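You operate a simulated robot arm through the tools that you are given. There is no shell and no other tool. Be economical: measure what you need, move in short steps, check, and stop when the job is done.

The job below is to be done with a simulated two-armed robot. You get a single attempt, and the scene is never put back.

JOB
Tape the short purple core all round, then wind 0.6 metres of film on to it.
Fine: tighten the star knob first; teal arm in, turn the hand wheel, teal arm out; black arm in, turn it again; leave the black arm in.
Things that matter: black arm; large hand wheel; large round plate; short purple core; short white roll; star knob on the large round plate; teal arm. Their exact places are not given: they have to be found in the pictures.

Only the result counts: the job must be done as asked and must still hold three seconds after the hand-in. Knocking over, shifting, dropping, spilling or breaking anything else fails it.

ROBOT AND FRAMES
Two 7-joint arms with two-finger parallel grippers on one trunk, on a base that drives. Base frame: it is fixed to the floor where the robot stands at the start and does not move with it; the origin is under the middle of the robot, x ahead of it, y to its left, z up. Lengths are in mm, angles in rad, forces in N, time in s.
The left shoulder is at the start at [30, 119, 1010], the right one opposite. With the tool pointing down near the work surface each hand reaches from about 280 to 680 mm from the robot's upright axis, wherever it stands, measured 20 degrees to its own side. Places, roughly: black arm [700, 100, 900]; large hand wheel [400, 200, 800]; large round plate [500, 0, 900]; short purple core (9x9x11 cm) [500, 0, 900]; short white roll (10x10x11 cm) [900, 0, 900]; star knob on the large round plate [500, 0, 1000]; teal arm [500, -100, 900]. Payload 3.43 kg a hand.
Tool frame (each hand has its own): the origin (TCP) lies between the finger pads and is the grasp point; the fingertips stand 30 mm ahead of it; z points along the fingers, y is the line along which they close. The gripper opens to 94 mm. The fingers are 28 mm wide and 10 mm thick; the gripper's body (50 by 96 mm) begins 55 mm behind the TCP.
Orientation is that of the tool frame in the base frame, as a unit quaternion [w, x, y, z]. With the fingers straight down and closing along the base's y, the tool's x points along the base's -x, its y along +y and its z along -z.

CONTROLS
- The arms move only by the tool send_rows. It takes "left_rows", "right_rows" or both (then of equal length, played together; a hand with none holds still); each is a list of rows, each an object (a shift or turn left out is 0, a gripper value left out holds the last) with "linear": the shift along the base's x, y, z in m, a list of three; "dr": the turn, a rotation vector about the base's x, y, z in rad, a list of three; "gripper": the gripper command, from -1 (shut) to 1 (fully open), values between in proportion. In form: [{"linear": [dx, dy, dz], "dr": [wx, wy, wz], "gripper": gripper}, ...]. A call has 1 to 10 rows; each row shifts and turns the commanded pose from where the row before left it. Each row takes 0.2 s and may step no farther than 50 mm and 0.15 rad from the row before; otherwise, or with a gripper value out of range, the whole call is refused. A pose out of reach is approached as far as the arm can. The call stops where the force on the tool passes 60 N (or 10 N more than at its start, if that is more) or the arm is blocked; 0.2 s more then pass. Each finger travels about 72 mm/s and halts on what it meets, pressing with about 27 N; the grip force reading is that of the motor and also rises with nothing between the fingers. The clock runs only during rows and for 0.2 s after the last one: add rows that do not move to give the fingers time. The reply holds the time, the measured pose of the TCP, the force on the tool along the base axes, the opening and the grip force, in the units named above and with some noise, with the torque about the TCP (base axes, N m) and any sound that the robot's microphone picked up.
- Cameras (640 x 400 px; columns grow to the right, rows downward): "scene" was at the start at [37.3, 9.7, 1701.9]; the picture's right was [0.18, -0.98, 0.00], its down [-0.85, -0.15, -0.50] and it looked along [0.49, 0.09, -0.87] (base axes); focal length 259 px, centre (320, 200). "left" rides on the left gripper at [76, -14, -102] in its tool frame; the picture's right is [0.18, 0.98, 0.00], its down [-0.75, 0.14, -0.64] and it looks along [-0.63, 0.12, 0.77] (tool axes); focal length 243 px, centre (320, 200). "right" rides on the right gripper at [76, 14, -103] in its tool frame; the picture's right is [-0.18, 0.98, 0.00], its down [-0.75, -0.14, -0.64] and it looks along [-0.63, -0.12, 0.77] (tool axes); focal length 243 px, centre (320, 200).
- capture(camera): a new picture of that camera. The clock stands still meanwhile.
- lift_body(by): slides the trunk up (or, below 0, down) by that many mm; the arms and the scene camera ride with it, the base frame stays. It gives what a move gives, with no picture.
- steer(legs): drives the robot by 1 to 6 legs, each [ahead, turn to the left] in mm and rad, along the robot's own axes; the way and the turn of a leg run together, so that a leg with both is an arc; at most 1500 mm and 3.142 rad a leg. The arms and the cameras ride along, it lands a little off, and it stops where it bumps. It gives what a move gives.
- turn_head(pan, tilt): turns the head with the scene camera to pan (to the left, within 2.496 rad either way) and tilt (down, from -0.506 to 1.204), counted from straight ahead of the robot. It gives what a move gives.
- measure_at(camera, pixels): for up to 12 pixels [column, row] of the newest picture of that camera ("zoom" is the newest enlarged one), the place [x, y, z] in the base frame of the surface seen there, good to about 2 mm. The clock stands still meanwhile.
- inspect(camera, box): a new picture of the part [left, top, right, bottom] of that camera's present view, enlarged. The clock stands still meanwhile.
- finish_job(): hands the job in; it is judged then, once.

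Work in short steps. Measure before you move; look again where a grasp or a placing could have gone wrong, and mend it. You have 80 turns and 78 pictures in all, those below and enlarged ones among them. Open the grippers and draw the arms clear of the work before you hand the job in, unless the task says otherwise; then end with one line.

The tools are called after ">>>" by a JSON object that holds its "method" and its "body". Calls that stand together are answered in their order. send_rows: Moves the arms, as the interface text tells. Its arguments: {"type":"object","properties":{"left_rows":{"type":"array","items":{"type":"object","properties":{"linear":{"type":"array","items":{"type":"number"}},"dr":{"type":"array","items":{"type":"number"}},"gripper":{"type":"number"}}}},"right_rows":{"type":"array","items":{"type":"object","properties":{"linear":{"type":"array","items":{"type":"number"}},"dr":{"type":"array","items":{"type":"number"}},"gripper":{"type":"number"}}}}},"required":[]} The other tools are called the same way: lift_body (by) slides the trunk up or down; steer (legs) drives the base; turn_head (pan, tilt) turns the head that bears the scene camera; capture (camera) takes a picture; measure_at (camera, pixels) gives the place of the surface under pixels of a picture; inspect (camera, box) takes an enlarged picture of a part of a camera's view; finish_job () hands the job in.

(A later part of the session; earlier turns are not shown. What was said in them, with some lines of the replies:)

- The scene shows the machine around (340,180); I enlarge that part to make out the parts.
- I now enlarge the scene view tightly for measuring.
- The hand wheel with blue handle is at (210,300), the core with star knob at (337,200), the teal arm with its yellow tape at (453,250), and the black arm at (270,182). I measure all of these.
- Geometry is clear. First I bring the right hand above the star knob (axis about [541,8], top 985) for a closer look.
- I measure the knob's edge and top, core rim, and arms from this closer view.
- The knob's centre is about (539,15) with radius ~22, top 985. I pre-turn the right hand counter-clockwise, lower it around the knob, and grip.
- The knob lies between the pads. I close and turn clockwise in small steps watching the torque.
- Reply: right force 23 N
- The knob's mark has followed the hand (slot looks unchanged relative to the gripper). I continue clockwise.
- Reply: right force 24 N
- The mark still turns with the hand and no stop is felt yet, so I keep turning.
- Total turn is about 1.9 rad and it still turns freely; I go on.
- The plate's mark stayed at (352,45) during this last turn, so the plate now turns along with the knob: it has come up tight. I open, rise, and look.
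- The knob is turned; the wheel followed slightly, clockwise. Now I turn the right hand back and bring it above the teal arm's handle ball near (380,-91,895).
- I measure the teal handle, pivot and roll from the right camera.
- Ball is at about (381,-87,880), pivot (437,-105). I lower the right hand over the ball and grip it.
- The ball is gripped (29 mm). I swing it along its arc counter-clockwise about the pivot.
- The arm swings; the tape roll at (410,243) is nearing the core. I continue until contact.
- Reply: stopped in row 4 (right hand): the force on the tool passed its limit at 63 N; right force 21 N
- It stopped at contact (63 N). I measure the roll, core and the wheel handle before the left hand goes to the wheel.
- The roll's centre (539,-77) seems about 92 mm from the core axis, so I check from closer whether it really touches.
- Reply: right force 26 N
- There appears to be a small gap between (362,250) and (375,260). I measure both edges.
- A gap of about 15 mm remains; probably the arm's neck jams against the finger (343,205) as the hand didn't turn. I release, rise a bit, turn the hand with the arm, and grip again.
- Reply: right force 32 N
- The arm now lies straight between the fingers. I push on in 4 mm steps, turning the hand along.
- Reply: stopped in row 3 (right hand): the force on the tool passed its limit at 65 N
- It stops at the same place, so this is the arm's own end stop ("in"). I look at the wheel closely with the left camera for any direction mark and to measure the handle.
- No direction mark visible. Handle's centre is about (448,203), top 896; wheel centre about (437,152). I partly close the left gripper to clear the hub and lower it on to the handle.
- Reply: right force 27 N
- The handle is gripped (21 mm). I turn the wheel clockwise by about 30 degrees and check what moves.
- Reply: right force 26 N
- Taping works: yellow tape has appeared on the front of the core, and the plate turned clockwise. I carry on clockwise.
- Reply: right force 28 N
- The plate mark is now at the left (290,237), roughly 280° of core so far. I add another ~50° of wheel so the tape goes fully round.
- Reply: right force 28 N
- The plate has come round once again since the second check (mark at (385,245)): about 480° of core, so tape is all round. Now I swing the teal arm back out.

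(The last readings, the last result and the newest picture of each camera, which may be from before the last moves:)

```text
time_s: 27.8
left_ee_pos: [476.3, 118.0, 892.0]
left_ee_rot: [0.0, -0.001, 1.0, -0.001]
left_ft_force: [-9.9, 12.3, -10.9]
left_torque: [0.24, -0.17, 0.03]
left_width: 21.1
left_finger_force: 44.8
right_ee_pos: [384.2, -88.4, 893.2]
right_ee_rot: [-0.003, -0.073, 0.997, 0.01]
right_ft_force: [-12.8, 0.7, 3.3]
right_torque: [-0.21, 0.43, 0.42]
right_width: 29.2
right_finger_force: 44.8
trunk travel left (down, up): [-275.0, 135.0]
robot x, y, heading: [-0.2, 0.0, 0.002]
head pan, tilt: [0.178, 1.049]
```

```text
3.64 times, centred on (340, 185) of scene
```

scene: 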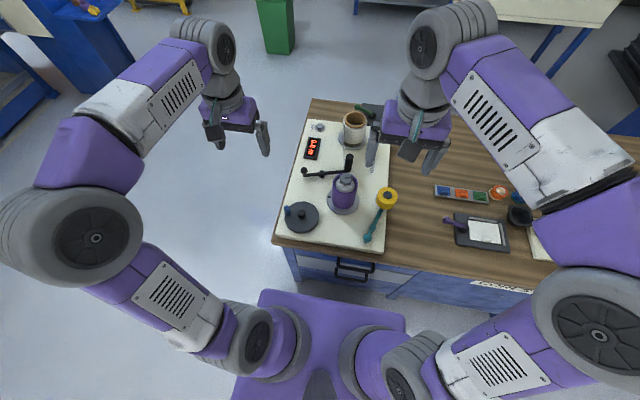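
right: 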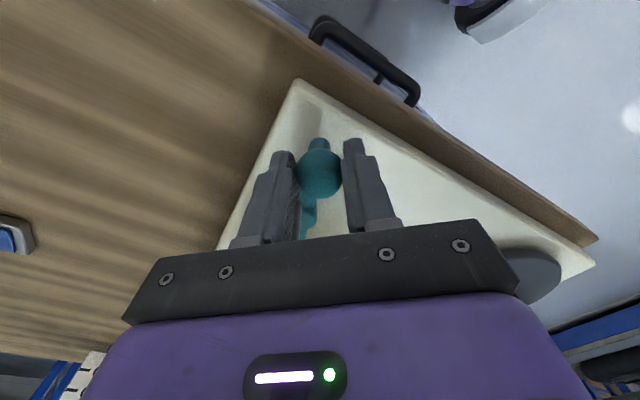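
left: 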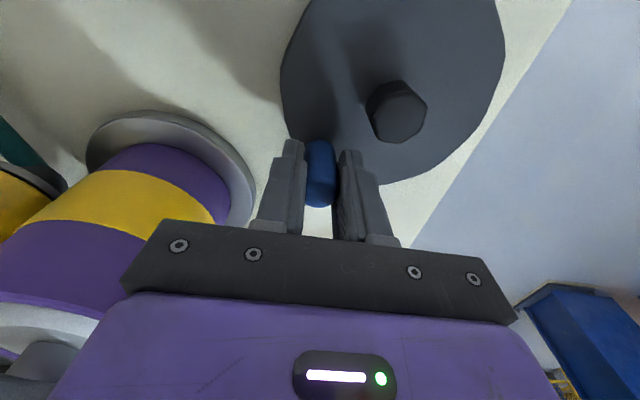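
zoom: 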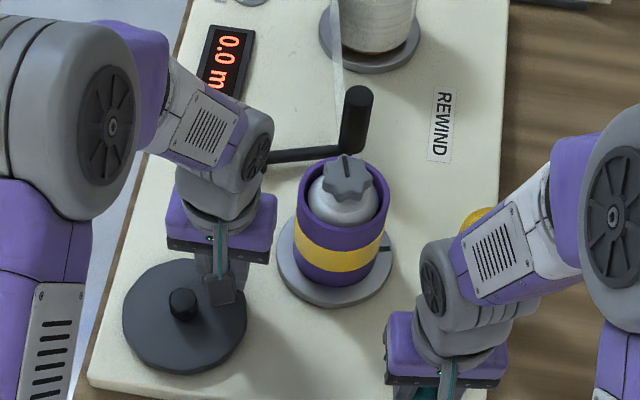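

The tape roll is back outside. I nudge it slightly further, release, raise the right hand clear, and release the wheel with the left hand.

>>> {"method": "send_rows", "body": {"right_rows": [{"linear": [0.001, 0.003, 0]}, {"gripper": 0.2}, {"gripper": 0.2}, {"gripper": 0.2}, {"linear": [0, 0, 0.04]}, {"linear": [0, 0, 0.05]}, {"linear": [0, -0.02, 0.045]}, {"linear": [-0.01, -0.04, 0.02]}, {"linear": [-0.01, -0.04, 0.02]}], "left_rows": [{"gripper": -0.2}, {"gripper": -0.2}, {"gripper": -0.2}, {"linear": [0, 0, 0.04]}, {"linear": [0, 0, 0.045]}, {"linear": [0, 0, 0.045]}, {"linear": [0, 0, 0.045]}, {"linear": [0, 0.03, 0]}, {"linear": [0, 0.03, 0]}]}}

>>> {"method": "inspect", "body": {"camera": "scene", "box": [265, 110, 415, 250]}}

>>> {"method": "capture", "body": {"camera": "left"}}

```text
time_s: 29.8
left_ee_pos: [477.1, 176.0, 1066.9]
left_ee_rot: [-0.001, 0.0, 1.0, 0.0]
left_ft_force: [-0.3, 0.6, -0.1]
left_torque: [0.01, 0.0, 0.0]
left_width: 37.3
left_finger_force: 0.0
right_ee_pos: [363.4, -190.0, 1070.4]
right_ee_rot: [-0.002, -0.074, 0.997, 0.01]
right_ft_force: [-0.7, 0.6, 0.4]
right_torque: [0.03, 0.02, -0.01]
right_width: 56.6
right_finger_force: 0.2
trunk travel left (down, up): [-275.0, 135.0]
robot x, y, heading: [-1.3, 3.4, -0.002]
head pan, tilt: [0.178, 1.049]
```

```text
2.86 times, centred on (340, 180) of scene
```

zoom: 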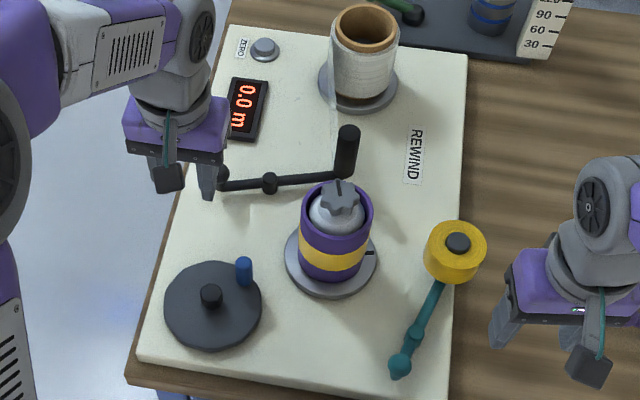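

```text
42 pictures are left
```

left: 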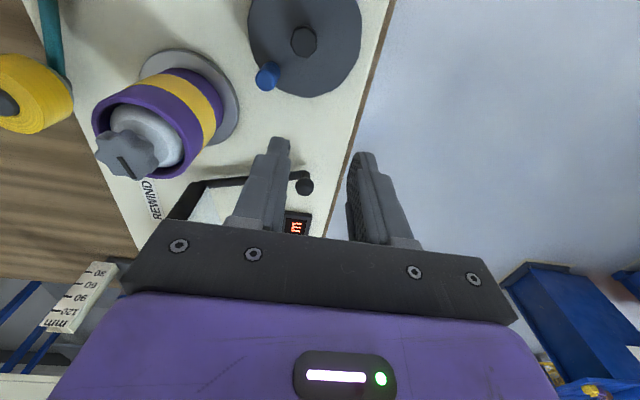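

Teal arm is out, tape band complete as seen, and the counter reads 0.0 m. Next I bring the left hand above the black arm's ball (613,174), turned about 86° so that the fingers close along its swing.

>>> {"method": "send_rows", "body": {"left_rows": [{"linear": [0.0135, 0, 0], "dr": [0, 0, 0.15], "gripper": 0.2}, {"linear": [0.0135, 0, 0], "dr": [0, 0, 0.15]}, {"linear": [0.0135, 0, 0], "dr": [0, 0, 0.15]}, {"linear": [0.0135, 0, 0], "dr": [0, 0, 0.15]}, {"linear": [0.0135, 0, 0], "dr": [0, 0, 0.15]}, {"linear": [0.0135, 0, 0], "dr": [0, 0, 0.15]}, {"linear": [0.0135, 0, 0], "dr": [0, 0, 0.15]}, {"linear": [0.0135, 0, 0], "dr": [0, 0, 0.15]}, {"linear": [0.0135, 0, 0], "dr": [0, 0, 0.15]}, {"linear": [0.0135, -0.002, 0], "dr": [0, 0, 0.15]}]}}

>>> {"method": "capture", "body": {"camera": "left"}}

```text
time_s: 32.0
left_ee_pos: [612.2, 175.9, 1067.3]
left_ee_rot: [0.001, -0.683, 0.731, 0.0]
left_ft_force: [0.9, -0.5, -0.1]
left_torque: [-0.01, 0.01, -0.02]
left_width: 56.3
left_finger_force: 0.0
right_ee_pos: [364.5, -189.2, 1070.0]
right_ee_rot: [-0.003, -0.074, 0.997, 0.011]
right_ft_force: [0.1, -0.4, 0.0]
right_torque: [0.02, -0.04, -0.01]
right_width: 56.3
right_finger_force: 0.1
trunk travel left (down, up): [-275.0, 135.0]
robot x, y, heading: [0.7, -0.3, -0.0]
head pan, tilt: [0.178, 1.049]
```

```text
41 pictures are left
```

left: 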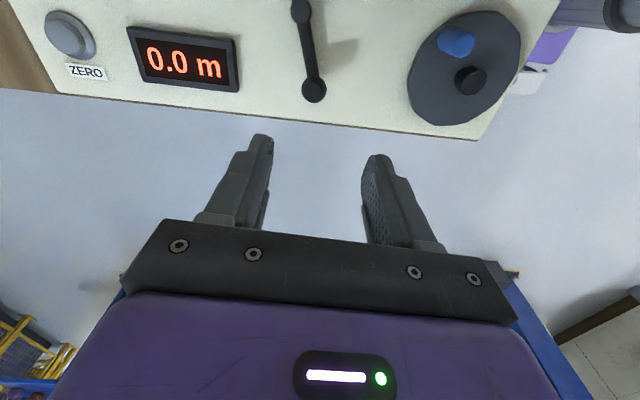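

The handle ball is at (314,89), pivot at (300,12) in this view; I measure them.

>>> {"method": "measure_at", "body": {"camera": "left", "pixels": [[314, 86], [314, 94], [308, 89], [320, 89], [300, 10], [308, 55], [195, 60], [68, 30]]}}

```text
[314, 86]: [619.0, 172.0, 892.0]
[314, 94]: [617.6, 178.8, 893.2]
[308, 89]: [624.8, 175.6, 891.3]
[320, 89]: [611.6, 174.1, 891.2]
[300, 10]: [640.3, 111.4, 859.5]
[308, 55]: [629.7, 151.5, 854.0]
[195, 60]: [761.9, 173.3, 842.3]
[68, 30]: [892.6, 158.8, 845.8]
```

I lower the left hand on to the ball at (617,173) and grip.

>>> {"method": "send_rows", "body": {"left_rows": [{"linear": [0.005, -0.003, -0.03], "dr": [0, 0, 0.12]}, {"linear": [0, 0, -0.04], "dr": [0, 0, 0.1]}, {"linear": [0, 0, -0.04]}, {"linear": [0, 0, -0.04]}, {"linear": [0, 0, -0.023]}, {}, {"gripper": -1}, {"gripper": -1}, {"gripper": -1}]}}

>>> {"method": "capture", "body": {"camera": "left"}}

```text
time_s: 34.0
left_ee_pos: [619.0, 174.3, 893.8]
left_ee_rot: [-0.001, 0.758, -0.652, 0.001]
left_ft_force: [9.3, 1.9, -0.4]
left_torque: [-0.11, -0.27, 0.05]
left_width: 29.2
left_finger_force: 45.2
right_ee_pos: [365.8, -188.8, 1070.4]
right_ee_rot: [-0.004, -0.074, 0.997, 0.011]
right_ft_force: [-0.7, -0.9, 0.8]
right_torque: [0.01, -0.01, 0.01]
right_width: 56.2
right_finger_force: 0.0
trunk travel left (down, up): [-275.0, 135.0]
robot x, y, heading: [-1.8, 3.6, 0.001]
head pan, tilt: [0.178, 1.049]
```

```text
40 pictures are left
```

left: 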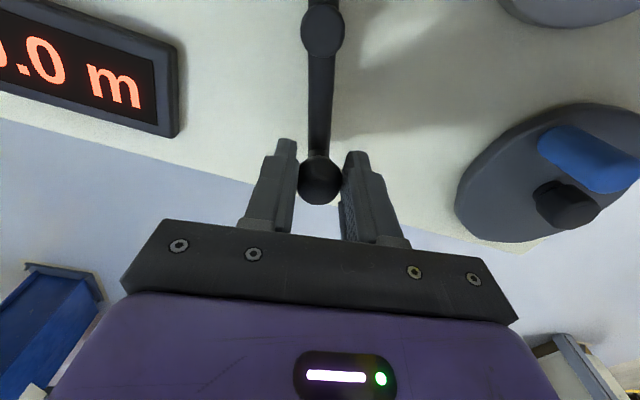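

Gripped. I swing the black arm clockwise (ball towards +x, roller towards the core).

>>> {"method": "send_rows", "body": {"left_rows": [{"linear": [0.0091, 0.0016, 0], "dr": [0, 0, -0.14]}, {"linear": [0.0092, 0.0004, 0], "dr": [0, 0, -0.14]}, {"linear": [0.0092, -0.001, 0], "dr": [0, 0, -0.14]}]}}

>>> {"method": "inspect", "body": {"camera": "scene", "box": [265, 110, 415, 250]}}

```text
time_s: 34.8
left_ee_pos: [645.4, 176.9, 893.2]
left_ee_rot: [0.0, -0.605, 0.797, 0.001]
left_ft_force: [0.5, 12.7, 0.4]
left_torque: [0.04, 0.07, -0.05]
left_width: 29.4
left_finger_force: 44.9
right_ee_pos: [364.5, -188.0, 1069.9]
right_ee_rot: [-0.004, -0.075, 0.997, 0.011]
right_ft_force: [0.2, -0.8, 0.2]
right_torque: [-0.03, 0.0, 0.01]
right_width: 56.5
right_finger_force: 0.1
trunk travel left (down, up): [-275.0, 135.0]
robot x, y, heading: [-2.9, -1.2, 0.005]
head pan, tilt: [0.178, 1.049]
```

```text
2.86 times, centred on (340, 180) of scene
```

zoom: 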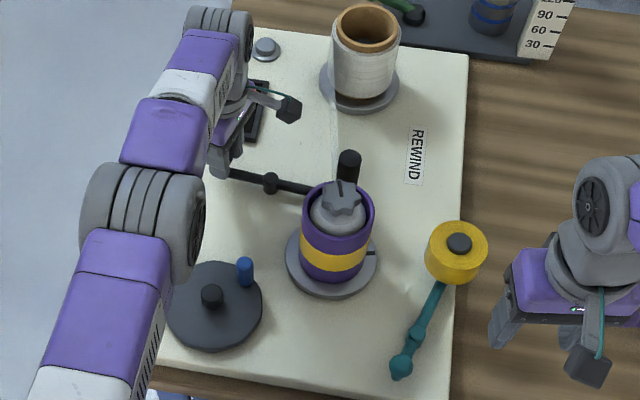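

The roller is approaching the core (roller at (348,160)). I continue until contact.

>>> {"method": "send_rows", "body": {"left_rows": [{"linear": [0.0088, -0.0025, 0], "dr": [0, 0, -0.13]}, {"linear": [0.0065, -0.003, 0], "dr": [0, 0, -0.08]}, {"linear": [0.004, -0.0022, 0], "dr": [0, 0, -0.06]}, {"linear": [0.004, -0.0022, 0], "dr": [0, 0, -0.06]}, {"linear": [0.004, -0.0025, 0], "dr": [0, 0, -0.06]}]}}

>>> {"method": "inspect", "body": {"camera": "scene", "box": [265, 110, 415, 250]}}

```text
time_s: 36.0
left_ee_pos: [650.9, 170.9, 893.8]
left_ee_rot: [0.002, -0.441, 0.897, 0.006]
left_ft_force: [10.7, 39.3, -5.3]
left_torque: [0.51, 0.04, 0.04]
left_width: 29.6
left_finger_force: 45.0
left hand out of reach, approached as far as the arm can: row 1, 2, 3, 5
right_ee_pos: [365.4, -185.5, 1069.9]
right_ee_rot: [-0.004, -0.072, 0.997, 0.009]
right_ft_force: [-0.3, -0.5, 0.5]
right_torque: [0.01, -0.01, 0.02]
right_width: 56.7
right_finger_force: 0.1
trunk travel left (down, up): [-275.0, 135.0]
robot x, y, heading: [3.2, 2.6, 0.003]
head pan, tilt: [0.178, 1.049]
```

```text
2.86 times, centred on (340, 180) of scene
```

zoom: 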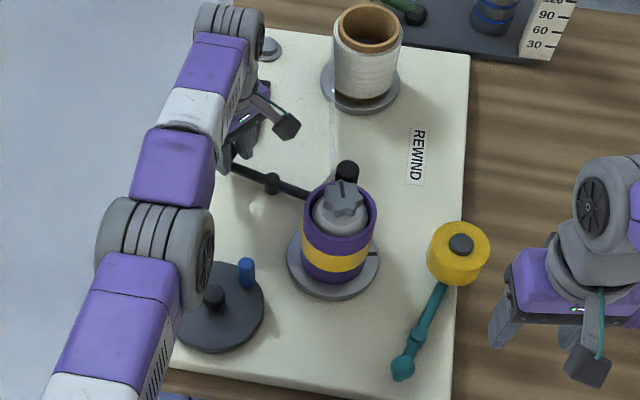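

The left arm reaches its limit at (651,171). I release the ball, pull the command back, and tilt the hand so the fingers lean forward, which gives more reach.

>>> {"method": "send_rows", "body": {"left_rows": [{"linear": [-0.022, 0.008, 0], "gripper": 0.2}, {}, {"linear": [0, 0, 0.003], "dr": [0, -0.12, 0]}, {"dr": [0, -0.12, 0]}, {"dr": [0, -0.12, 0]}, {"dr": [0, -0.06, 0]}, {}]}}

>>> {"method": "capture", "body": {"camera": "left"}}

>>> {"method": "inspect", "body": {"camera": "scene", "box": [310, 140, 390, 210]}}

```text
time_s: 37.1
left_ee_pos: [682.8, 169.3, 891.2]
left_ee_rot: [0.099, -0.442, 0.891, -0.044]
left_ft_force: [-48.6, 12.6, 24.5]
left_torque: [0.11, 1.54, 0.39]
left_width: 80.3
left_finger_force: 21.0
left hand out of reach, approached as far as the arm can: row 1, 3, 4, 5
right_ee_pos: [357.1, -187.7, 1073.0]
right_ee_rot: [0.0, -0.075, 0.997, 0.012]
right_ft_force: [-0.1, -0.4, -0.5]
right_torque: [0.07, 0.01, -0.02]
right_width: 56.4
right_finger_force: 0.1
trunk travel left (down, up): [-275.0, 135.0]
robot x, y, heading: [-2.5, -3.7, 0.008]
head pan, tilt: [0.178, 1.049]
stopped in row 5 (left hand): the force on the tool passed its limit at 82 N (the readings are from after the stop); the commanded pose is now the measured one
```

```text
37 pictures are left
```

left: 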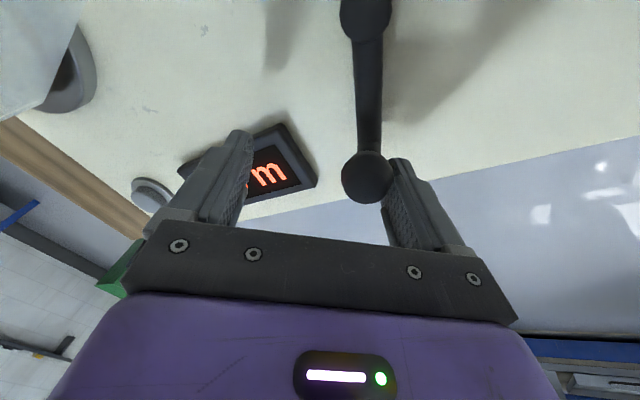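

```text
5.71 times, centred on (350, 175) of scene
```

zoom: 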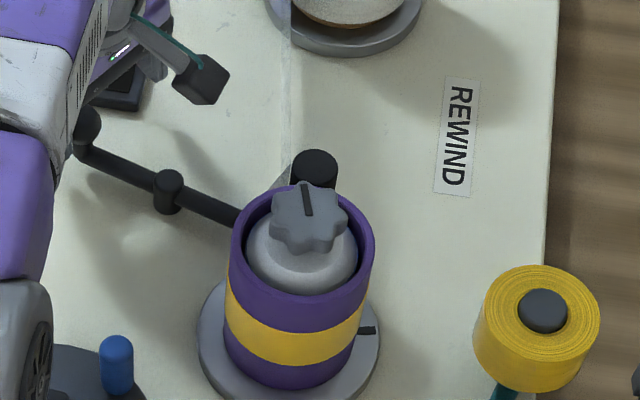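

The rear finger pushed the ball further and met ~80 N, perhaps the end stop. I measure the roller, ball and core in this view.

>>> {"method": "measure_at", "body": {"camera": "zoom", "pixels": [[315, 160], [330, 165], [300, 165], [315, 180], [168, 178], [90, 115], [238, 225], [305, 200], [372, 235], [240, 240], [544, 300]]}}

>>> {"method": "measure_at", "body": {"camera": "left", "pixels": [[366, 165], [366, 180], [365, 10]]}}

```text
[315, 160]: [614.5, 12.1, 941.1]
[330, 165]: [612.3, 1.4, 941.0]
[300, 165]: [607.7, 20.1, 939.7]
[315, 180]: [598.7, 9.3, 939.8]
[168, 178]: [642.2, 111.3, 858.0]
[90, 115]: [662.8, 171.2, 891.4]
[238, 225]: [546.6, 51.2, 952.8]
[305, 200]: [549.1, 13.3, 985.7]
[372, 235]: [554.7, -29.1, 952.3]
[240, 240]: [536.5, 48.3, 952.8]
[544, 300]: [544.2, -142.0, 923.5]
```

```text
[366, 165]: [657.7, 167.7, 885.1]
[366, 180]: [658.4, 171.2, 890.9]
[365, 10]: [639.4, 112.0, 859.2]
```

The roller centre is now at about (607,11), the ball at (661,170); it resists firmly, so it looks like the end stop. I relax the hand back toward the ball, open, and lift off.

>>> {"method": "send_rows", "body": {"left_rows": [{"linear": [-0.012, 0.0, 0], "gripper": 0.8}, {"linear": [-0.008, 0.0, 0]}, {"gripper": 0.8}, {"linear": [0, 0, 0.03]}, {"linear": [0, 0, 0.04]}, {"linear": [0, 0, 0.04]}, {"linear": [-0.03, 0, 0.03]}, {"linear": [-0.03, 0, 0.02]}]}}

>>> {"method": "inspect", "body": {"camera": "scene", "box": [310, 140, 390, 210]}}

>>> {"method": "capture", "body": {"camera": "left"}}

```text
time_s: 38.9
left_ee_pos: [686.7, 162.5, 1056.7]
left_ee_rot: [0.102, -0.439, 0.891, -0.049]
left_ft_force: [-0.2, 0.3, 0.4]
left_torque: [0.01, 0.02, 0.01]
left_width: 84.5
left_finger_force: 0.0
left hand out of reach, approached as far as the arm can: row 1, 2, 5, 7, 8
right_ee_pos: [363.8, -188.5, 1070.6]
right_ee_rot: [-0.004, -0.074, 0.997, 0.011]
right_ft_force: [0.8, -0.2, -0.2]
right_torque: [0.0, 0.01, 0.03]
right_width: 56.6
right_finger_force: 0.1
trunk travel left (down, up): [-275.0, 135.0]
robot x, y, heading: [-0.6, 2.9, 0.001]
head pan, tilt: [0.178, 1.049]
```

```text
5.71 times, centred on (350, 175) of scene
```

zoom: 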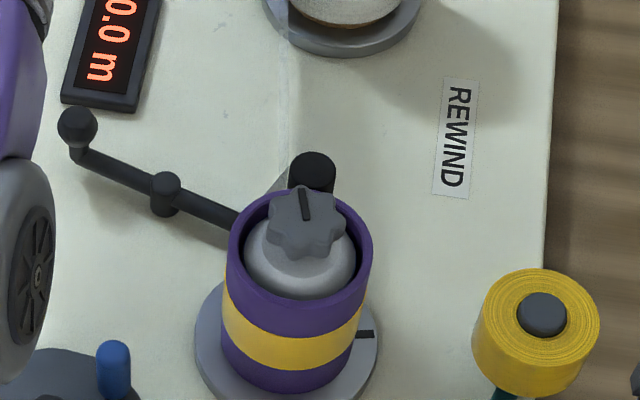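

```text
34 pictures are left
```

left: 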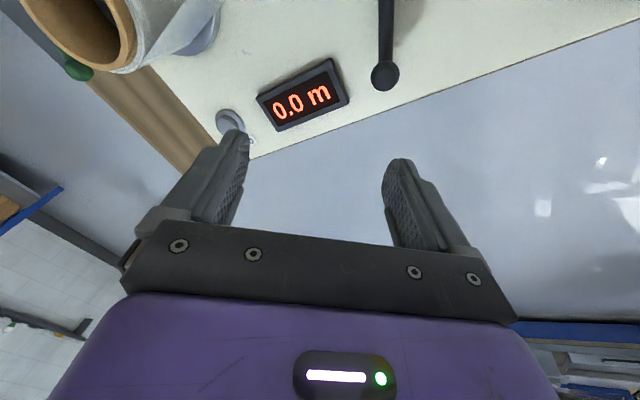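

The black arm stays in. I untilt and turn the left hand back while drawing it back towards the robot, high above the work.

>>> {"method": "send_rows", "body": {"left_rows": [{"linear": [-0.02, 0.005, 0.01], "dr": [0, 0.1, 0]}, {"linear": [-0.02, 0.005, 0.01], "dr": [0, 0.1, 0]}, {"linear": [-0.02, 0.005, 0]}, {"linear": [-0.02, 0.005, 0]}]}}

```text
time_s: 39.9
left_ee_pos: [641.6, 180.6, 1081.9]
left_ee_rot: [0.012, -0.441, 0.897, -0.005]
left_ft_force: [-1.2, 0.1, 0.2]
left_torque: [-0.02, 0.0, 0.0]
left_width: 84.7
left_finger_force: 0.0
left hand out of reach, approached as far as the arm can: row 3, 4
right_ee_pos: [364.5, -187.9, 1071.2]
right_ee_rot: [-0.003, -0.074, 0.997, 0.011]
right_ft_force: [0.8, 1.0, -0.7]
right_torque: [0.0, 0.0, -0.05]
right_width: 56.5
right_finger_force: 0.1
trunk travel left (down, up): [-275.0, 135.0]
robot x, y, heading: [-2.5, 1.3, 0.008]
head pan, tilt: [0.178, 1.049]
```

Still coming back; I continue drawing back and turn the hand toward its straight orientation.

>>> {"method": "send_rows", "body": {"left_rows": [{"linear": [-0.03, 0, 0], "dr": [0, 0, -0.15]}, {"linear": [-0.03, 0, 0], "dr": [0, 0, -0.15]}, {"linear": [-0.03, 0, 0], "dr": [0, 0, -0.15]}, {"linear": [-0.03, 0, 0], "dr": [0, 0, -0.15]}, {"dr": [0, 0, -0.15]}, {"dr": [0, 0, -0.15]}, {}]}}

>>> {"method": "inspect", "body": {"camera": "scene", "box": [265, 110, 415, 250]}}

```text
time_s: 41.5
left_ee_pos: [635.0, 183.9, 1107.4]
left_ee_rot: [0.009, -0.007, 1.0, -0.011]
left_ft_force: [-0.5, -0.3, -1.3]
left_torque: [-0.02, -0.01, 0.01]
left_width: 84.5
left_finger_force: 0.0
left hand out of reach, approached as far as the arm can: row 1, 2, 3, 4
right_ee_pos: [365.2, -187.0, 1069.4]
right_ee_rot: [-0.004, -0.074, 0.997, 0.011]
right_ft_force: [-0.4, -0.3, 0.3]
right_torque: [0.03, 0.0, -0.02]
right_width: 56.6
right_finger_force: 0.0
trunk travel left (down, up): [-275.0, 135.0]
robot x, y, heading: [-0.3, 1.7, 0.003]
head pan, tilt: [0.178, 1.049]
```

```text
2.86 times, centred on (340, 180) of scene
```

zoom: 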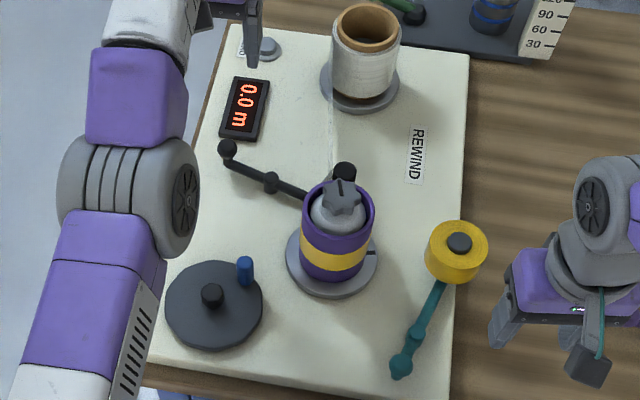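

The hand is at (635,184,1107). I test a simple draw back.

>>> {"method": "send_rows", "body": {"left_rows": [{"linear": [-0.03, 0, 0]}, {"linear": [-0.03, 0, 0]}, {"linear": [-0.03, 0, 0]}, {}]}}

```text
time_s: 42.5
left_ee_pos: [626.6, 186.4, 1130.6]
left_ee_rot: [0.01, -0.008, 1.0, -0.009]
left_ft_force: [1.1, -0.3, 0.0]
left_torque: [-0.02, -0.02, -0.03]
left_width: 84.5
left_finger_force: 0.1
left hand out of reach, approached as far as the arm can: row 1, 2, 3
right_ee_pos: [364.7, -188.2, 1070.6]
right_ee_rot: [-0.004, -0.075, 0.997, 0.011]
right_ft_force: [0.2, 1.3, -0.3]
right_torque: [-0.02, -0.03, -0.02]
right_width: 56.6
right_finger_force: 0.0
trunk travel left (down, up): [-275.0, 135.0]
robot x, y, heading: [-2.5, 2.8, 0.006]
head pan, tilt: [0.178, 1.049]
```

It slides up along its reach limit (elbow nearly straight). I try coming down and back, which brings the wrist nearer to the shoulder.

>>> {"method": "send_rows", "body": {"left_rows": [{"linear": [-0.02, 0.0, -0.03]}, {"linear": [-0.02, 0.0, -0.03]}, {}]}}

```text
time_s: 43.3
left_ee_pos: [638.5, 186.6, 1084.1]
left_ee_rot: [0.009, -0.008, 1.0, -0.01]
left_ft_force: [0.2, -0.5, 0.2]
left_torque: [0.02, 0.03, 0.0]
left_width: 84.8
left_finger_force: 0.1
left hand out of reach, approached as far as the arm can: row 1, 2
right_ee_pos: [363.4, -187.0, 1069.4]
right_ee_rot: [-0.004, -0.074, 0.997, 0.012]
right_ft_force: [-0.7, 0.1, 0.1]
right_torque: [0.0, 0.05, -0.02]
right_width: 56.5
right_finger_force: 0.2
trunk travel left (down, up): [-275.0, 135.0]
robot x, y, heading: [-1.7, 3.3, 0.004]
head pan, tilt: [0.178, 1.049]
```

The motion matches a nearly straight elbow. A tangential move should bend the elbow again, so I go purely downward first and then back.

>>> {"method": "send_rows", "body": {"left_rows": [{"linear": [-0.005, 0.0, -0.04]}, {"linear": [-0.005, 0.0, -0.03]}, {"linear": [-0.04, 0.0, 0.0]}, {"linear": [-0.04, 0.0, 0.0]}]}}

>>> {"method": "send_rows", "body": {"left_rows": [{"linear": [-0.01, 0.05, 0.0]}, {"linear": [-0.01, 0.05, 0.0]}, {"linear": [-0.04, 0.0, 0.0]}, {"linear": [-0.04, 0.0, 0.0]}]}}

```text
time_s: 44.3
left_ee_pos: [649.5, 186.0, 1015.3]
left_ee_rot: [0.009, -0.008, 1.0, -0.011]
left_ft_force: [0.2, 0.3, 0.2]
left_torque: [0.0, 0.01, 0.0]
left_width: 84.4
left_finger_force: 0.1
left hand out of reach, approached as far as the arm can: row 1, 2, 3, 4
right_ee_pos: [364.1, -186.9, 1069.2]
right_ee_rot: [-0.003, -0.074, 0.997, 0.011]
right_ft_force: [0.1, 0.6, -0.1]
right_torque: [0.03, 0.01, -0.01]
right_width: 56.4
right_finger_force: 0.1
trunk travel left (down, up): [-275.0, 135.0]
robot x, y, heading: [-0.3, 0.2, 0.006]
head pan, tilt: [0.178, 1.049]
```

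```text
refused: row 1 steps farther than a row can; nothing moved
```

Downward doesn't unlock it. I try a tangential upward sweep with lateral motion, followed by drawing back.

>>> {"method": "send_rows", "body": {"left_rows": [{"linear": [0, 0, 0.049]}, {"linear": [0, 0, 0.049]}, {"linear": [0, 0, 0.049]}, {"linear": [0, 0.0, 0.049]}, {"linear": [0, 0.045, 0.0]}, {"linear": [0, 0.045, 0.0]}, {"linear": [0, 0.045, 0.0]}, {"linear": [-0.04, 0.0, 0.0]}, {"linear": [-0.04, 0.0, 0.0]}]}}

```text
time_s: 46.3
left_ee_pos: [569.6, 335.4, 1218.0]
left_ee_rot: [0.008, -0.008, 1.0, -0.01]
left_ft_force: [0.0, -0.1, 0.3]
left_torque: [0.0, 0.02, 0.03]
left_width: 84.7
left_finger_force: 0.1
left hand out of reach, approached as far as the arm can: row 2, 3, 4, 5, 6, 7, 8, 9
right_ee_pos: [363.6, -187.1, 1069.8]
right_ee_rot: [-0.004, -0.074, 0.997, 0.011]
right_ft_force: [0.7, -0.4, 0.2]
right_torque: [-0.02, 0.01, 0.02]
right_width: 56.4
right_finger_force: 0.0
trunk travel left (down, up): [-275.0, 135.0]
robot x, y, heading: [-1.1, 1.0, 0.005]
head pan, tilt: [0.178, 1.049]
```

I look at the whole scene to see the left arm's posture.

>>> {"method": "capture", "body": {"camera": "scene"}}

```text
32 pictures are left
```

scene: 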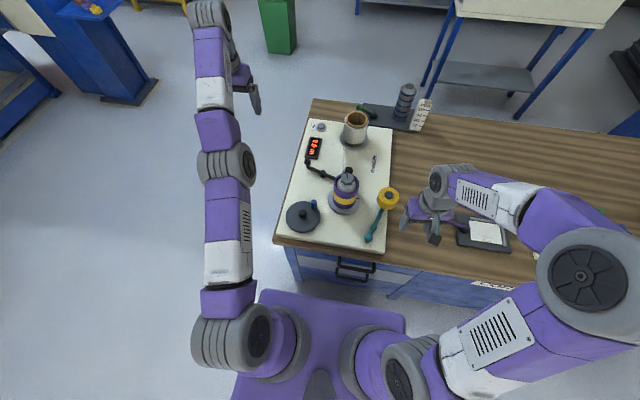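

The left arm is stretched straight. I keep asking for upward and inward motion in free space to bend the elbow.

>>> {"method": "send_rows", "body": {"left_rows": [{"linear": [-0.01, 0, 0.045]}, {"linear": [-0.01, 0, 0.045]}, {"linear": [-0.02, 0, 0.04]}, {"linear": [-0.02, 0, 0.04]}, {"linear": [-0.03, 0, 0.03]}, {"linear": [-0.03, 0, 0.03]}, {"linear": [-0.04, 0, -0.02]}, {"linear": [-0.04, 0, -0.02]}, {"linear": [-0.04, 0, -0.02]}]}}

```text
time_s: 48.3
left_ee_pos: [344.4, 328.7, 1298.2]
left_ee_rot: [0.011, -0.008, 1.0, -0.011]
left_ft_force: [-0.2, -0.4, -0.5]
left_torque: [-0.02, -0.05, -0.02]
left_width: 84.7
left_finger_force: 0.0
left hand out of reach, approached as far as the arm can: row 1, 2, 3, 4
right_ee_pos: [362.4, -188.1, 1070.3]
right_ee_rot: [-0.002, -0.074, 0.997, 0.01]
right_ft_force: [0.5, 0.1, 0.1]
right_torque: [0.0, -0.01, 0.03]
right_width: 56.2
right_finger_force: 0.1
trunk travel left (down, up): [-275.0, 135.0]
robot x, y, heading: [-2.8, 7.4, 0.007]
head pan, tilt: [0.178, 1.049]
```

Unlocked: the hand is at (344,329,1298). I check the scene and measure the wheel handle again.

>>> {"method": "inspect", "body": {"camera": "scene", "box": [265, 110, 415, 250]}}

```text
2.86 times, centred on (340, 180) of scene
```

zoom: 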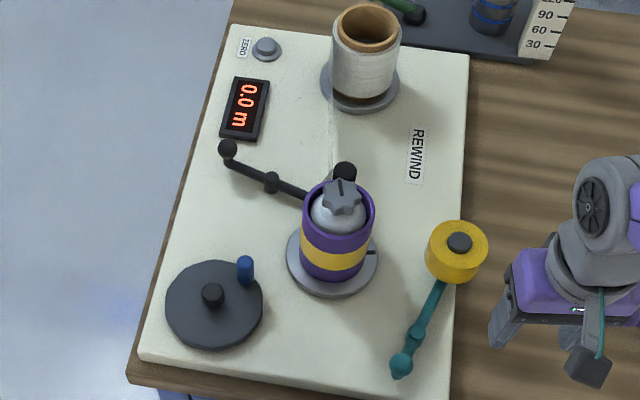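

Everything stands as expected. I measure handle and hub.

>>> {"method": "measure_at", "body": {"camera": "zoom", "pixels": [[245, 260], [245, 265], [245, 275], [213, 290], [344, 167], [330, 270], [459, 243], [228, 147]]}}

```text
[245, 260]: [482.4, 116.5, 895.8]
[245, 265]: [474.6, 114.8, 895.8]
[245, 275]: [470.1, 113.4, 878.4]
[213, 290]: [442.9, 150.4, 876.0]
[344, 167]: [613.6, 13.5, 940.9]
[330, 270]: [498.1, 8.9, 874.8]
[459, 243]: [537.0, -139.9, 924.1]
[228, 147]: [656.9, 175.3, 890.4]
```

Handle centre (477,117), consistent with before. I bring the left hand above it.

>>> {"method": "send_rows", "body": {"left_rows": [{"linear": [0.0166, -0.0265, -0.027], "gripper": -0.2}, {"linear": [0.0166, -0.0265, -0.027]}, {"linear": [0.0166, -0.0265, -0.027]}, {"linear": [0.0166, -0.0265, -0.027]}, {"linear": [0.0166, -0.0265, -0.027]}, {"linear": [0.0166, -0.0265, -0.027]}, {"linear": [0.0166, -0.0265, -0.027]}, {"linear": [0.0166, -0.0265, -0.027]}, {}]}}

>>> {"method": "capture", "body": {"camera": "left"}}

```text
time_s: 50.3
left_ee_pos: [478.2, 118.8, 1081.7]
left_ee_rot: [0.01, -0.008, 1.0, -0.01]
left_ft_force: [-0.6, 0.0, -0.3]
left_torque: [0.0, -0.02, -0.03]
left_width: 37.9
left_finger_force: 0.0
right_ee_pos: [362.8, -187.8, 1070.4]
right_ee_rot: [-0.003, -0.075, 0.997, 0.011]
right_ft_force: [-0.3, -0.7, -0.1]
right_torque: [0.03, -0.03, -0.06]
right_width: 56.6
right_finger_force: 0.0
trunk travel left (down, up): [-275.0, 135.0]
robot x, y, heading: [0.3, 2.1, 0.001]
head pan, tilt: [0.178, 1.049]
```

```text
30 pictures are left
```

left: 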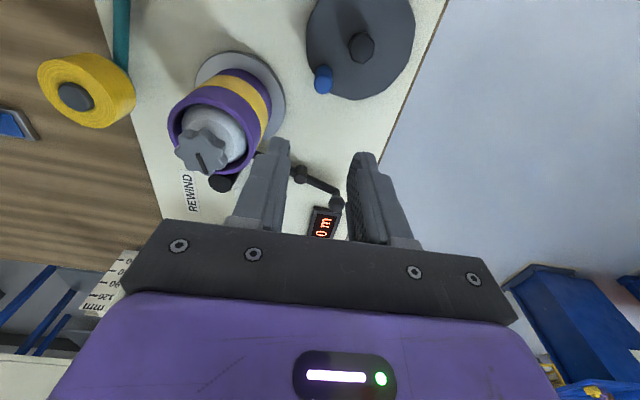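

I lower on to the handle, grip, and turn a first ~20° clockwise.

>>> {"method": "send_rows", "body": {"left_rows": [{"linear": [-0.001, -0.0015, -0.04]}, {"linear": [0, 0, -0.05]}, {"linear": [0, 0, -0.05]}, {"linear": [0, 0, -0.049]}, {}, {"gripper": -1}, {"gripper": -1}, {"gripper": -1}, {"linear": [-0.0067, -0.0062, 0]}, {"linear": [-0.0077, -0.005, 0]}]}}

>>> {"method": "inspect", "body": {"camera": "scene", "box": [265, 110, 415, 250]}}

```text
time_s: 52.5
left_ee_pos: [463.6, 107.0, 889.9]
left_ee_rot: [0.009, -0.009, 1.0, -0.01]
left_ft_force: [-2.7, 6.9, -4.0]
left_torque: [1.55, -0.82, 0.01]
left_width: 22.0
left_finger_force: 44.6
right_ee_pos: [364.1, -187.0, 1070.0]
right_ee_rot: [-0.004, -0.073, 0.997, 0.011]
right_ft_force: [-0.7, 1.0, 0.1]
right_torque: [-0.01, -0.01, -0.01]
right_width: 56.6
right_finger_force: 0.1
trunk travel left (down, up): [-275.0, 135.0]
robot x, y, heading: [-3.9, 1.1, 0.003]
head pan, tilt: [0.178, 1.049]
```

```text
2.86 times, centred on (340, 180) of scene
```

zoom: 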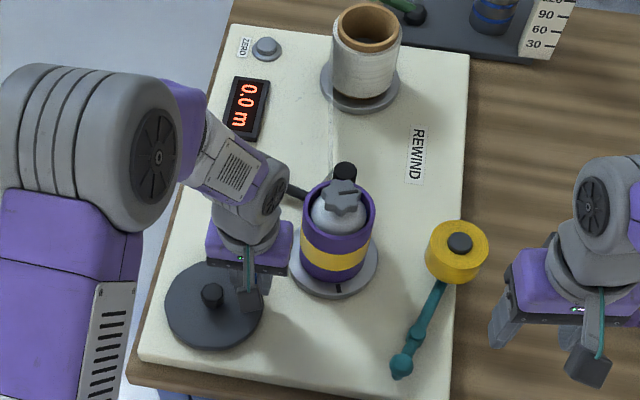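

The core turned about 80° (mark now at the front), counter still 0.0 m. I turn on another ~40° and read again.

>>> {"method": "send_rows", "body": {"left_rows": [{"linear": [-0.0083, -0.0036, 0]}, {"linear": [-0.0088, -0.0021, 0]}, {"linear": [-0.0091, -0.0006, 0]}, {"linear": [-0.009, 0.001, 0]}]}}

>>> {"method": "inspect", "body": {"camera": "scene", "box": [265, 110, 415, 250]}}

```text
time_s: 53.5
left_ee_pos: [429.2, 102.3, 888.8]
left_ee_rot: [0.009, -0.009, 1.0, -0.012]
left_ft_force: [3.3, 10.2, -12.0]
left_torque: [1.61, -0.66, 0.0]
left_width: 22.0
left_finger_force: 45.3
right_ee_pos: [365.5, -185.6, 1069.1]
right_ee_rot: [-0.003, -0.075, 0.997, 0.011]
right_ft_force: [0.4, 1.0, -0.5]
right_torque: [0.01, 0.0, -0.01]
right_width: 56.2
right_finger_force: 0.0
trunk travel left (down, up): [-275.0, 135.0]
robot x, y, heading: [3.1, 1.4, 0.008]
head pan, tilt: [0.178, 1.049]
```

```text
2.86 times, centred on (340, 180) of scene
```

zoom: 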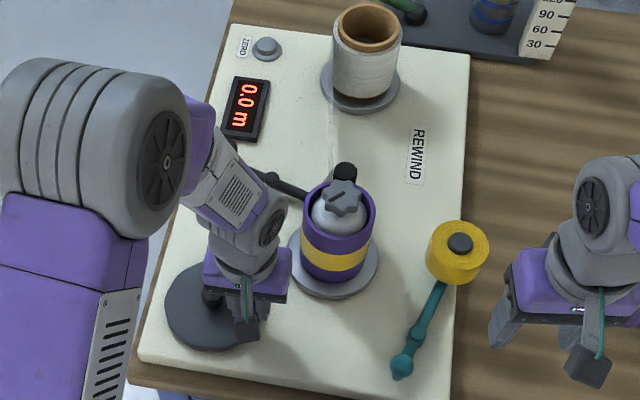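

The core has turned ~240° yet the counter reads 0.0 and no film is on the core. I look closely at the roller and film near the core.

>>> {"method": "inspect", "body": {"camera": "scene", "box": [320, 120, 375, 190]}}

>>> {"method": "inspect", "body": {"camera": "right", "box": [400, 40, 640, 240]}}

```text
5.71 times, centred on (348, 155) of scene
```

zoom: 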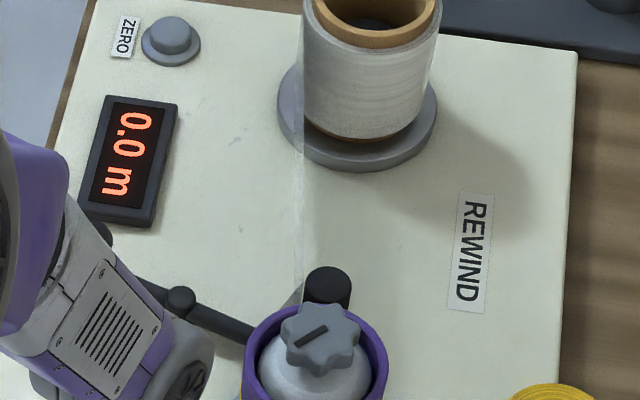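

```text
2.00 times, centred on (520, 140) of right
```

zoom: 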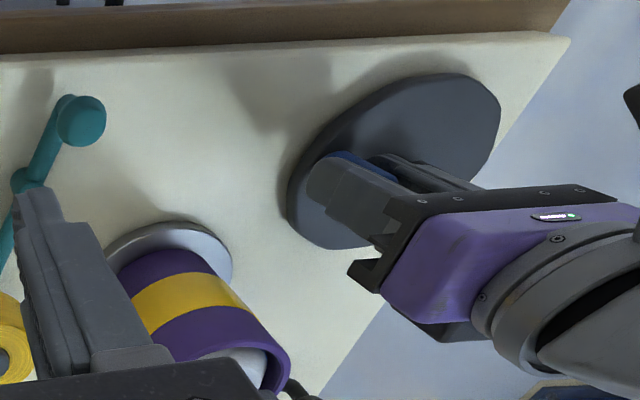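

The black arm turned ~35.6°, same as the teal arm's stop, so it is in; the film passes on the +y side of the roller toward the core's +y side, which suits counter-clockwise winding. I turn the wheel back the other way by 40° and read the counter.

>>> {"method": "send_rows", "body": {"left_rows": [{"linear": [0.009, -0.001, 0]}, {"linear": [0.0091, 0.0006, 0]}, {"linear": [0.0088, 0.0021, 0]}, {"linear": [0.0083, 0.0036, 0]}]}}

>>> {"method": "inspect", "body": {"camera": "scene", "box": [295, 110, 375, 250]}}

```text
time_s: 54.5
left_ee_pos: [464.8, 105.5, 889.1]
left_ee_rot: [0.01, -0.007, 1.0, -0.012]
left_ft_force: [-4.6, 4.6, -12.8]
left_torque: [1.41, 1.17, 0.05]
left_width: 21.9
left_finger_force: 45.3
right_ee_pos: [364.7, -188.3, 1069.8]
right_ee_rot: [-0.004, -0.074, 0.997, 0.011]
right_ft_force: [0.8, 0.1, 0.5]
right_torque: [-0.04, 0.0, 0.0]
right_width: 56.4
right_finger_force: 0.0
trunk travel left (down, up): [-275.0, 135.0]
robot x, y, heading: [-3.8, 0.3, 0.007]
head pan, tilt: [0.178, 1.049]
```

```text
2.86 times, centred on (335, 180) of scene
```

zoom: 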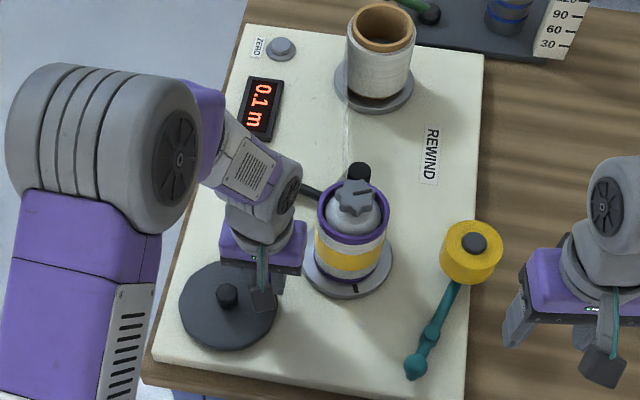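

Counter-clockwise winds: 0.1 m and film shows on the core. About 150° more is needed; I turn another 100° and read.

>>> {"method": "send_rows", "body": {"left_rows": [{"linear": [0.0076, 0.005, 0]}, {"linear": [0.0065, 0.0062, 0]}, {"linear": [0.0054, 0.0073, 0]}, {"linear": [0.0041, 0.0081, 0]}, {"linear": [0.0026, 0.0087, 0]}, {"linear": [0.001, 0.009, 0]}, {"linear": [-0.0006, 0.0091, 0]}, {"linear": [-0.0021, 0.0088, 0]}, {"linear": [-0.0036, 0.0083, 0]}, {"linear": [-0.005, 0.0076, 0]}]}}

>>> {"method": "inspect", "body": {"camera": "scene", "box": [295, 110, 375, 250]}}

```text
time_s: 56.7
left_ee_pos: [481.0, 187.5, 889.5]
left_ee_rot: [0.01, -0.009, 1.0, -0.01]
left_ft_force: [2.0, -1.9, -21.0]
left_torque: [1.43, -0.92, 0.04]
left_width: 21.5
left_finger_force: 44.7
right_ee_pos: [365.0, -187.7, 1069.7]
right_ee_rot: [-0.004, -0.075, 0.997, 0.011]
right_ft_force: [-1.1, -0.1, 0.7]
right_torque: [0.02, 0.0, 0.0]
right_width: 56.4
right_finger_force: 0.0
trunk travel left (down, up): [-275.0, 135.0]
robot x, y, heading: [2.7, 1.8, 0.0]
head pan, tilt: [0.178, 1.049]
```

```text
2.86 times, centred on (335, 180) of scene
```

zoom: 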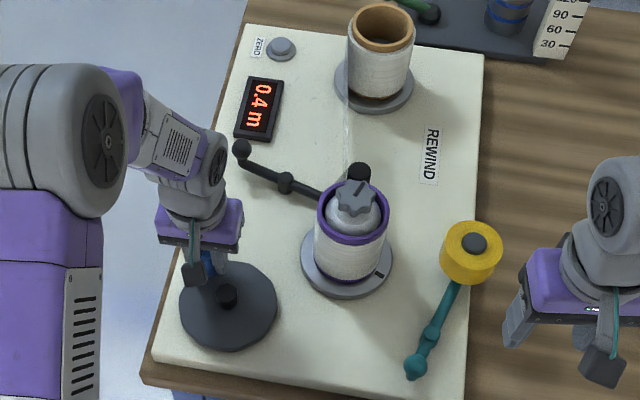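

Counter reads 0.4 m, as predicted (~0.44). I turn another 40°.

>>> {"method": "send_rows", "body": {"left_rows": [{"linear": [-0.0062, 0.0065, 0]}, {"linear": [-0.0073, 0.0054, 0]}, {"linear": [-0.0081, 0.0041, 0]}, {"linear": [-0.0087, 0.0026, 0]}]}}

>>> {"method": "inspect", "body": {"camera": "scene", "box": [295, 110, 375, 250]}}

```text
time_s: 57.7
left_ee_pos: [450.3, 203.4, 888.9]
left_ee_rot: [0.008, -0.008, 1.0, -0.01]
left_ft_force: [1.7, 4.0, -23.0]
left_torque: [1.37, -1.12, 0.02]
left_width: 21.9
left_finger_force: 45.1
right_ee_pos: [365.7, -187.1, 1069.6]
right_ee_rot: [-0.003, -0.075, 0.997, 0.012]
right_ft_force: [-0.6, -0.3, 0.0]
right_torque: [0.0, 0.01, 0.0]
right_width: 56.5
right_finger_force: 0.0
trunk travel left (down, up): [-275.0, 135.0]
robot x, y, heading: [-0.8, 1.2, 0.008]
head pan, tilt: [0.178, 1.049]
```

```text
2.86 times, centred on (335, 180) of scene
```

zoom: 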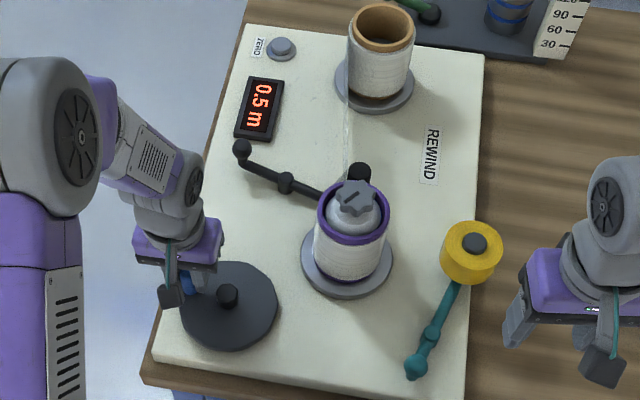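

0.5 m now. I go on in ~6° steps to see where the reading changes.

>>> {"method": "send_rows", "body": {"left_rows": [{"linear": [-0.0053, 0.001, 0]}, {}]}}

>>> {"method": "inspect", "body": {"camera": "scene", "box": [315, 120, 335, 150]}}

```text
time_s: 58.3
left_ee_pos: [445.4, 205.1, 889.5]
left_ee_rot: [0.009, -0.008, 1.0, -0.011]
left_ft_force: [2.5, 4.0, -14.6]
left_torque: [1.41, 0.52, 0.01]
left_width: 21.7
left_finger_force: 45.2
right_ee_pos: [366.6, -187.7, 1069.9]
right_ee_rot: [-0.004, -0.074, 0.997, 0.011]
right_ft_force: [-0.4, 0.5, -0.3]
right_torque: [0.0, -0.05, 0.0]
right_width: 56.4
right_finger_force: 0.2
trunk travel left (down, up): [-275.0, 135.0]
robot x, y, heading: [1.0, 6.3, 0.004]
head pan, tilt: [0.178, 1.049]
```

```text
13.33 times, centred on (325, 135) of scene
```

zoom: 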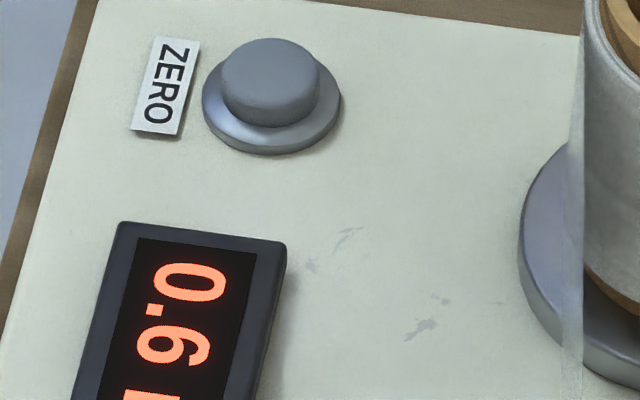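

It changed to 0.6 at a computed ~0.555 m, so the display rounds. I add ~9° more to be near a true 0.60 m.

>>> {"method": "send_rows", "body": {"left_rows": [{"linear": [-0.0082, 0.0006, 0]}, {}]}}

>>> {"method": "inspect", "body": {"camera": "scene", "box": [295, 110, 375, 250]}}

```text
time_s: 58.9
left_ee_pos: [438.6, 205.8, 889.7]
left_ee_rot: [0.011, -0.007, 1.0, -0.01]
left_ft_force: [2.1, 5.6, -6.1]
left_torque: [1.41, -0.97, 0.0]
left_width: 21.6
left_finger_force: 44.9
right_ee_pos: [364.3, -187.8, 1069.8]
right_ee_rot: [-0.003, -0.075, 0.997, 0.011]
right_ft_force: [0.3, 0.5, -0.2]
right_torque: [0.04, 0.0, -0.03]
right_width: 56.6
right_finger_force: 0.1
trunk travel left (down, up): [-275.0, 135.0]
robot x, y, heading: [-4.2, 1.1, 0.007]
head pan, tilt: [0.178, 1.049]
```

```text
2.86 times, centred on (335, 180) of scene
```

zoom: 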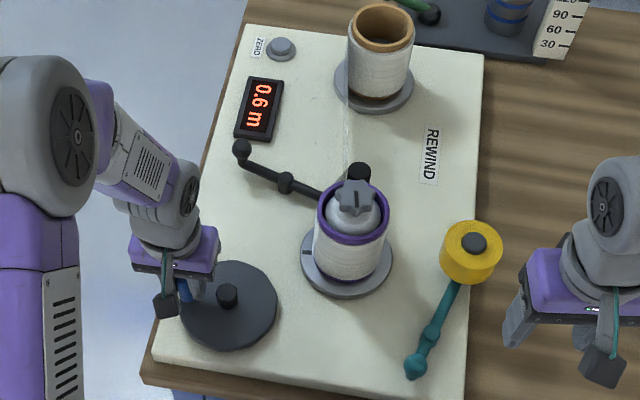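

The counter reads 0.6 m. I open the left hand and raise it straight off the handle.

>>> {"method": "send_rows", "body": {"left_rows": [{"gripper": -0.25}, {"gripper": -0.25}, {"gripper": -0.25}, {"linear": [0, 0, 0.03]}, {"linear": [0, 0, 0.045]}, {"linear": [0, 0, 0.045]}, {"linear": [0, 0, 0.045]}, {"linear": [-0.01, 0.03, 0.03], "gripper": 1}, {"linear": [-0.01, 0.03, 0.03]}], "right_rows": [{}, {}, {}, {"linear": [0, 0, 0.03], "gripper": 1}, {"linear": [0, 0, 0.04]}, {"linear": [0, 0, 0.04]}, {"linear": [0, 0, 0.04]}, {}, {}]}}

>>> {"method": "inspect", "body": {"camera": "scene", "box": [295, 110, 375, 250]}}

```text
time_s: 60.9
left_ee_pos: [417.5, 266.4, 1114.0]
left_ee_rot: [0.011, -0.008, 1.0, -0.01]
left_ft_force: [-0.7, 0.1, -0.3]
left_torque: [0.0, 0.0, -0.03]
left_width: 93.8
left_finger_force: 0.1
right_ee_pos: [364.1, -185.3, 1219.8]
right_ee_rot: [-0.003, -0.074, 0.997, 0.011]
right_ft_force: [0.1, 0.3, -0.6]
right_torque: [-0.04, 0.03, 0.0]
right_width: 93.7
right_finger_force: 0.1
trunk travel left (down, up): [-275.0, 135.0]
robot x, y, heading: [-2.4, 0.8, 0.007]
head pan, tilt: [0.178, 1.049]
```

```text
2.86 times, centred on (335, 180) of scene
```

zoom: 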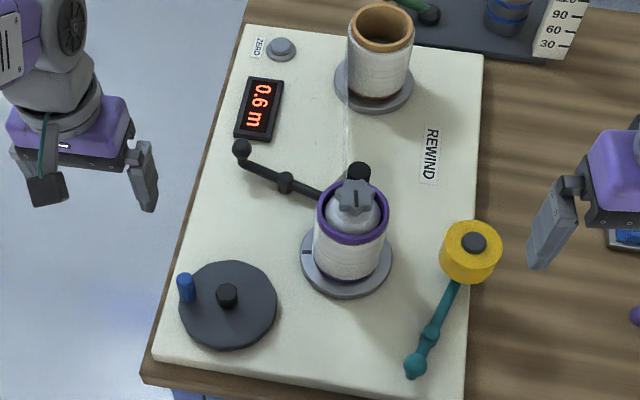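

The counter holds at 0.6 m with the black arm in and the teal arm out. The tape and film are on the core and both hands are clear, so I hand in.

>>> {"method": "finish_job", "body": {}}

```text
The job is handed in.
```

The job is handed in: I tightened the star knob, taped the purple core all round, and wound film on until the counter read 0.6 m, with the teal arm out and the black arm left in.
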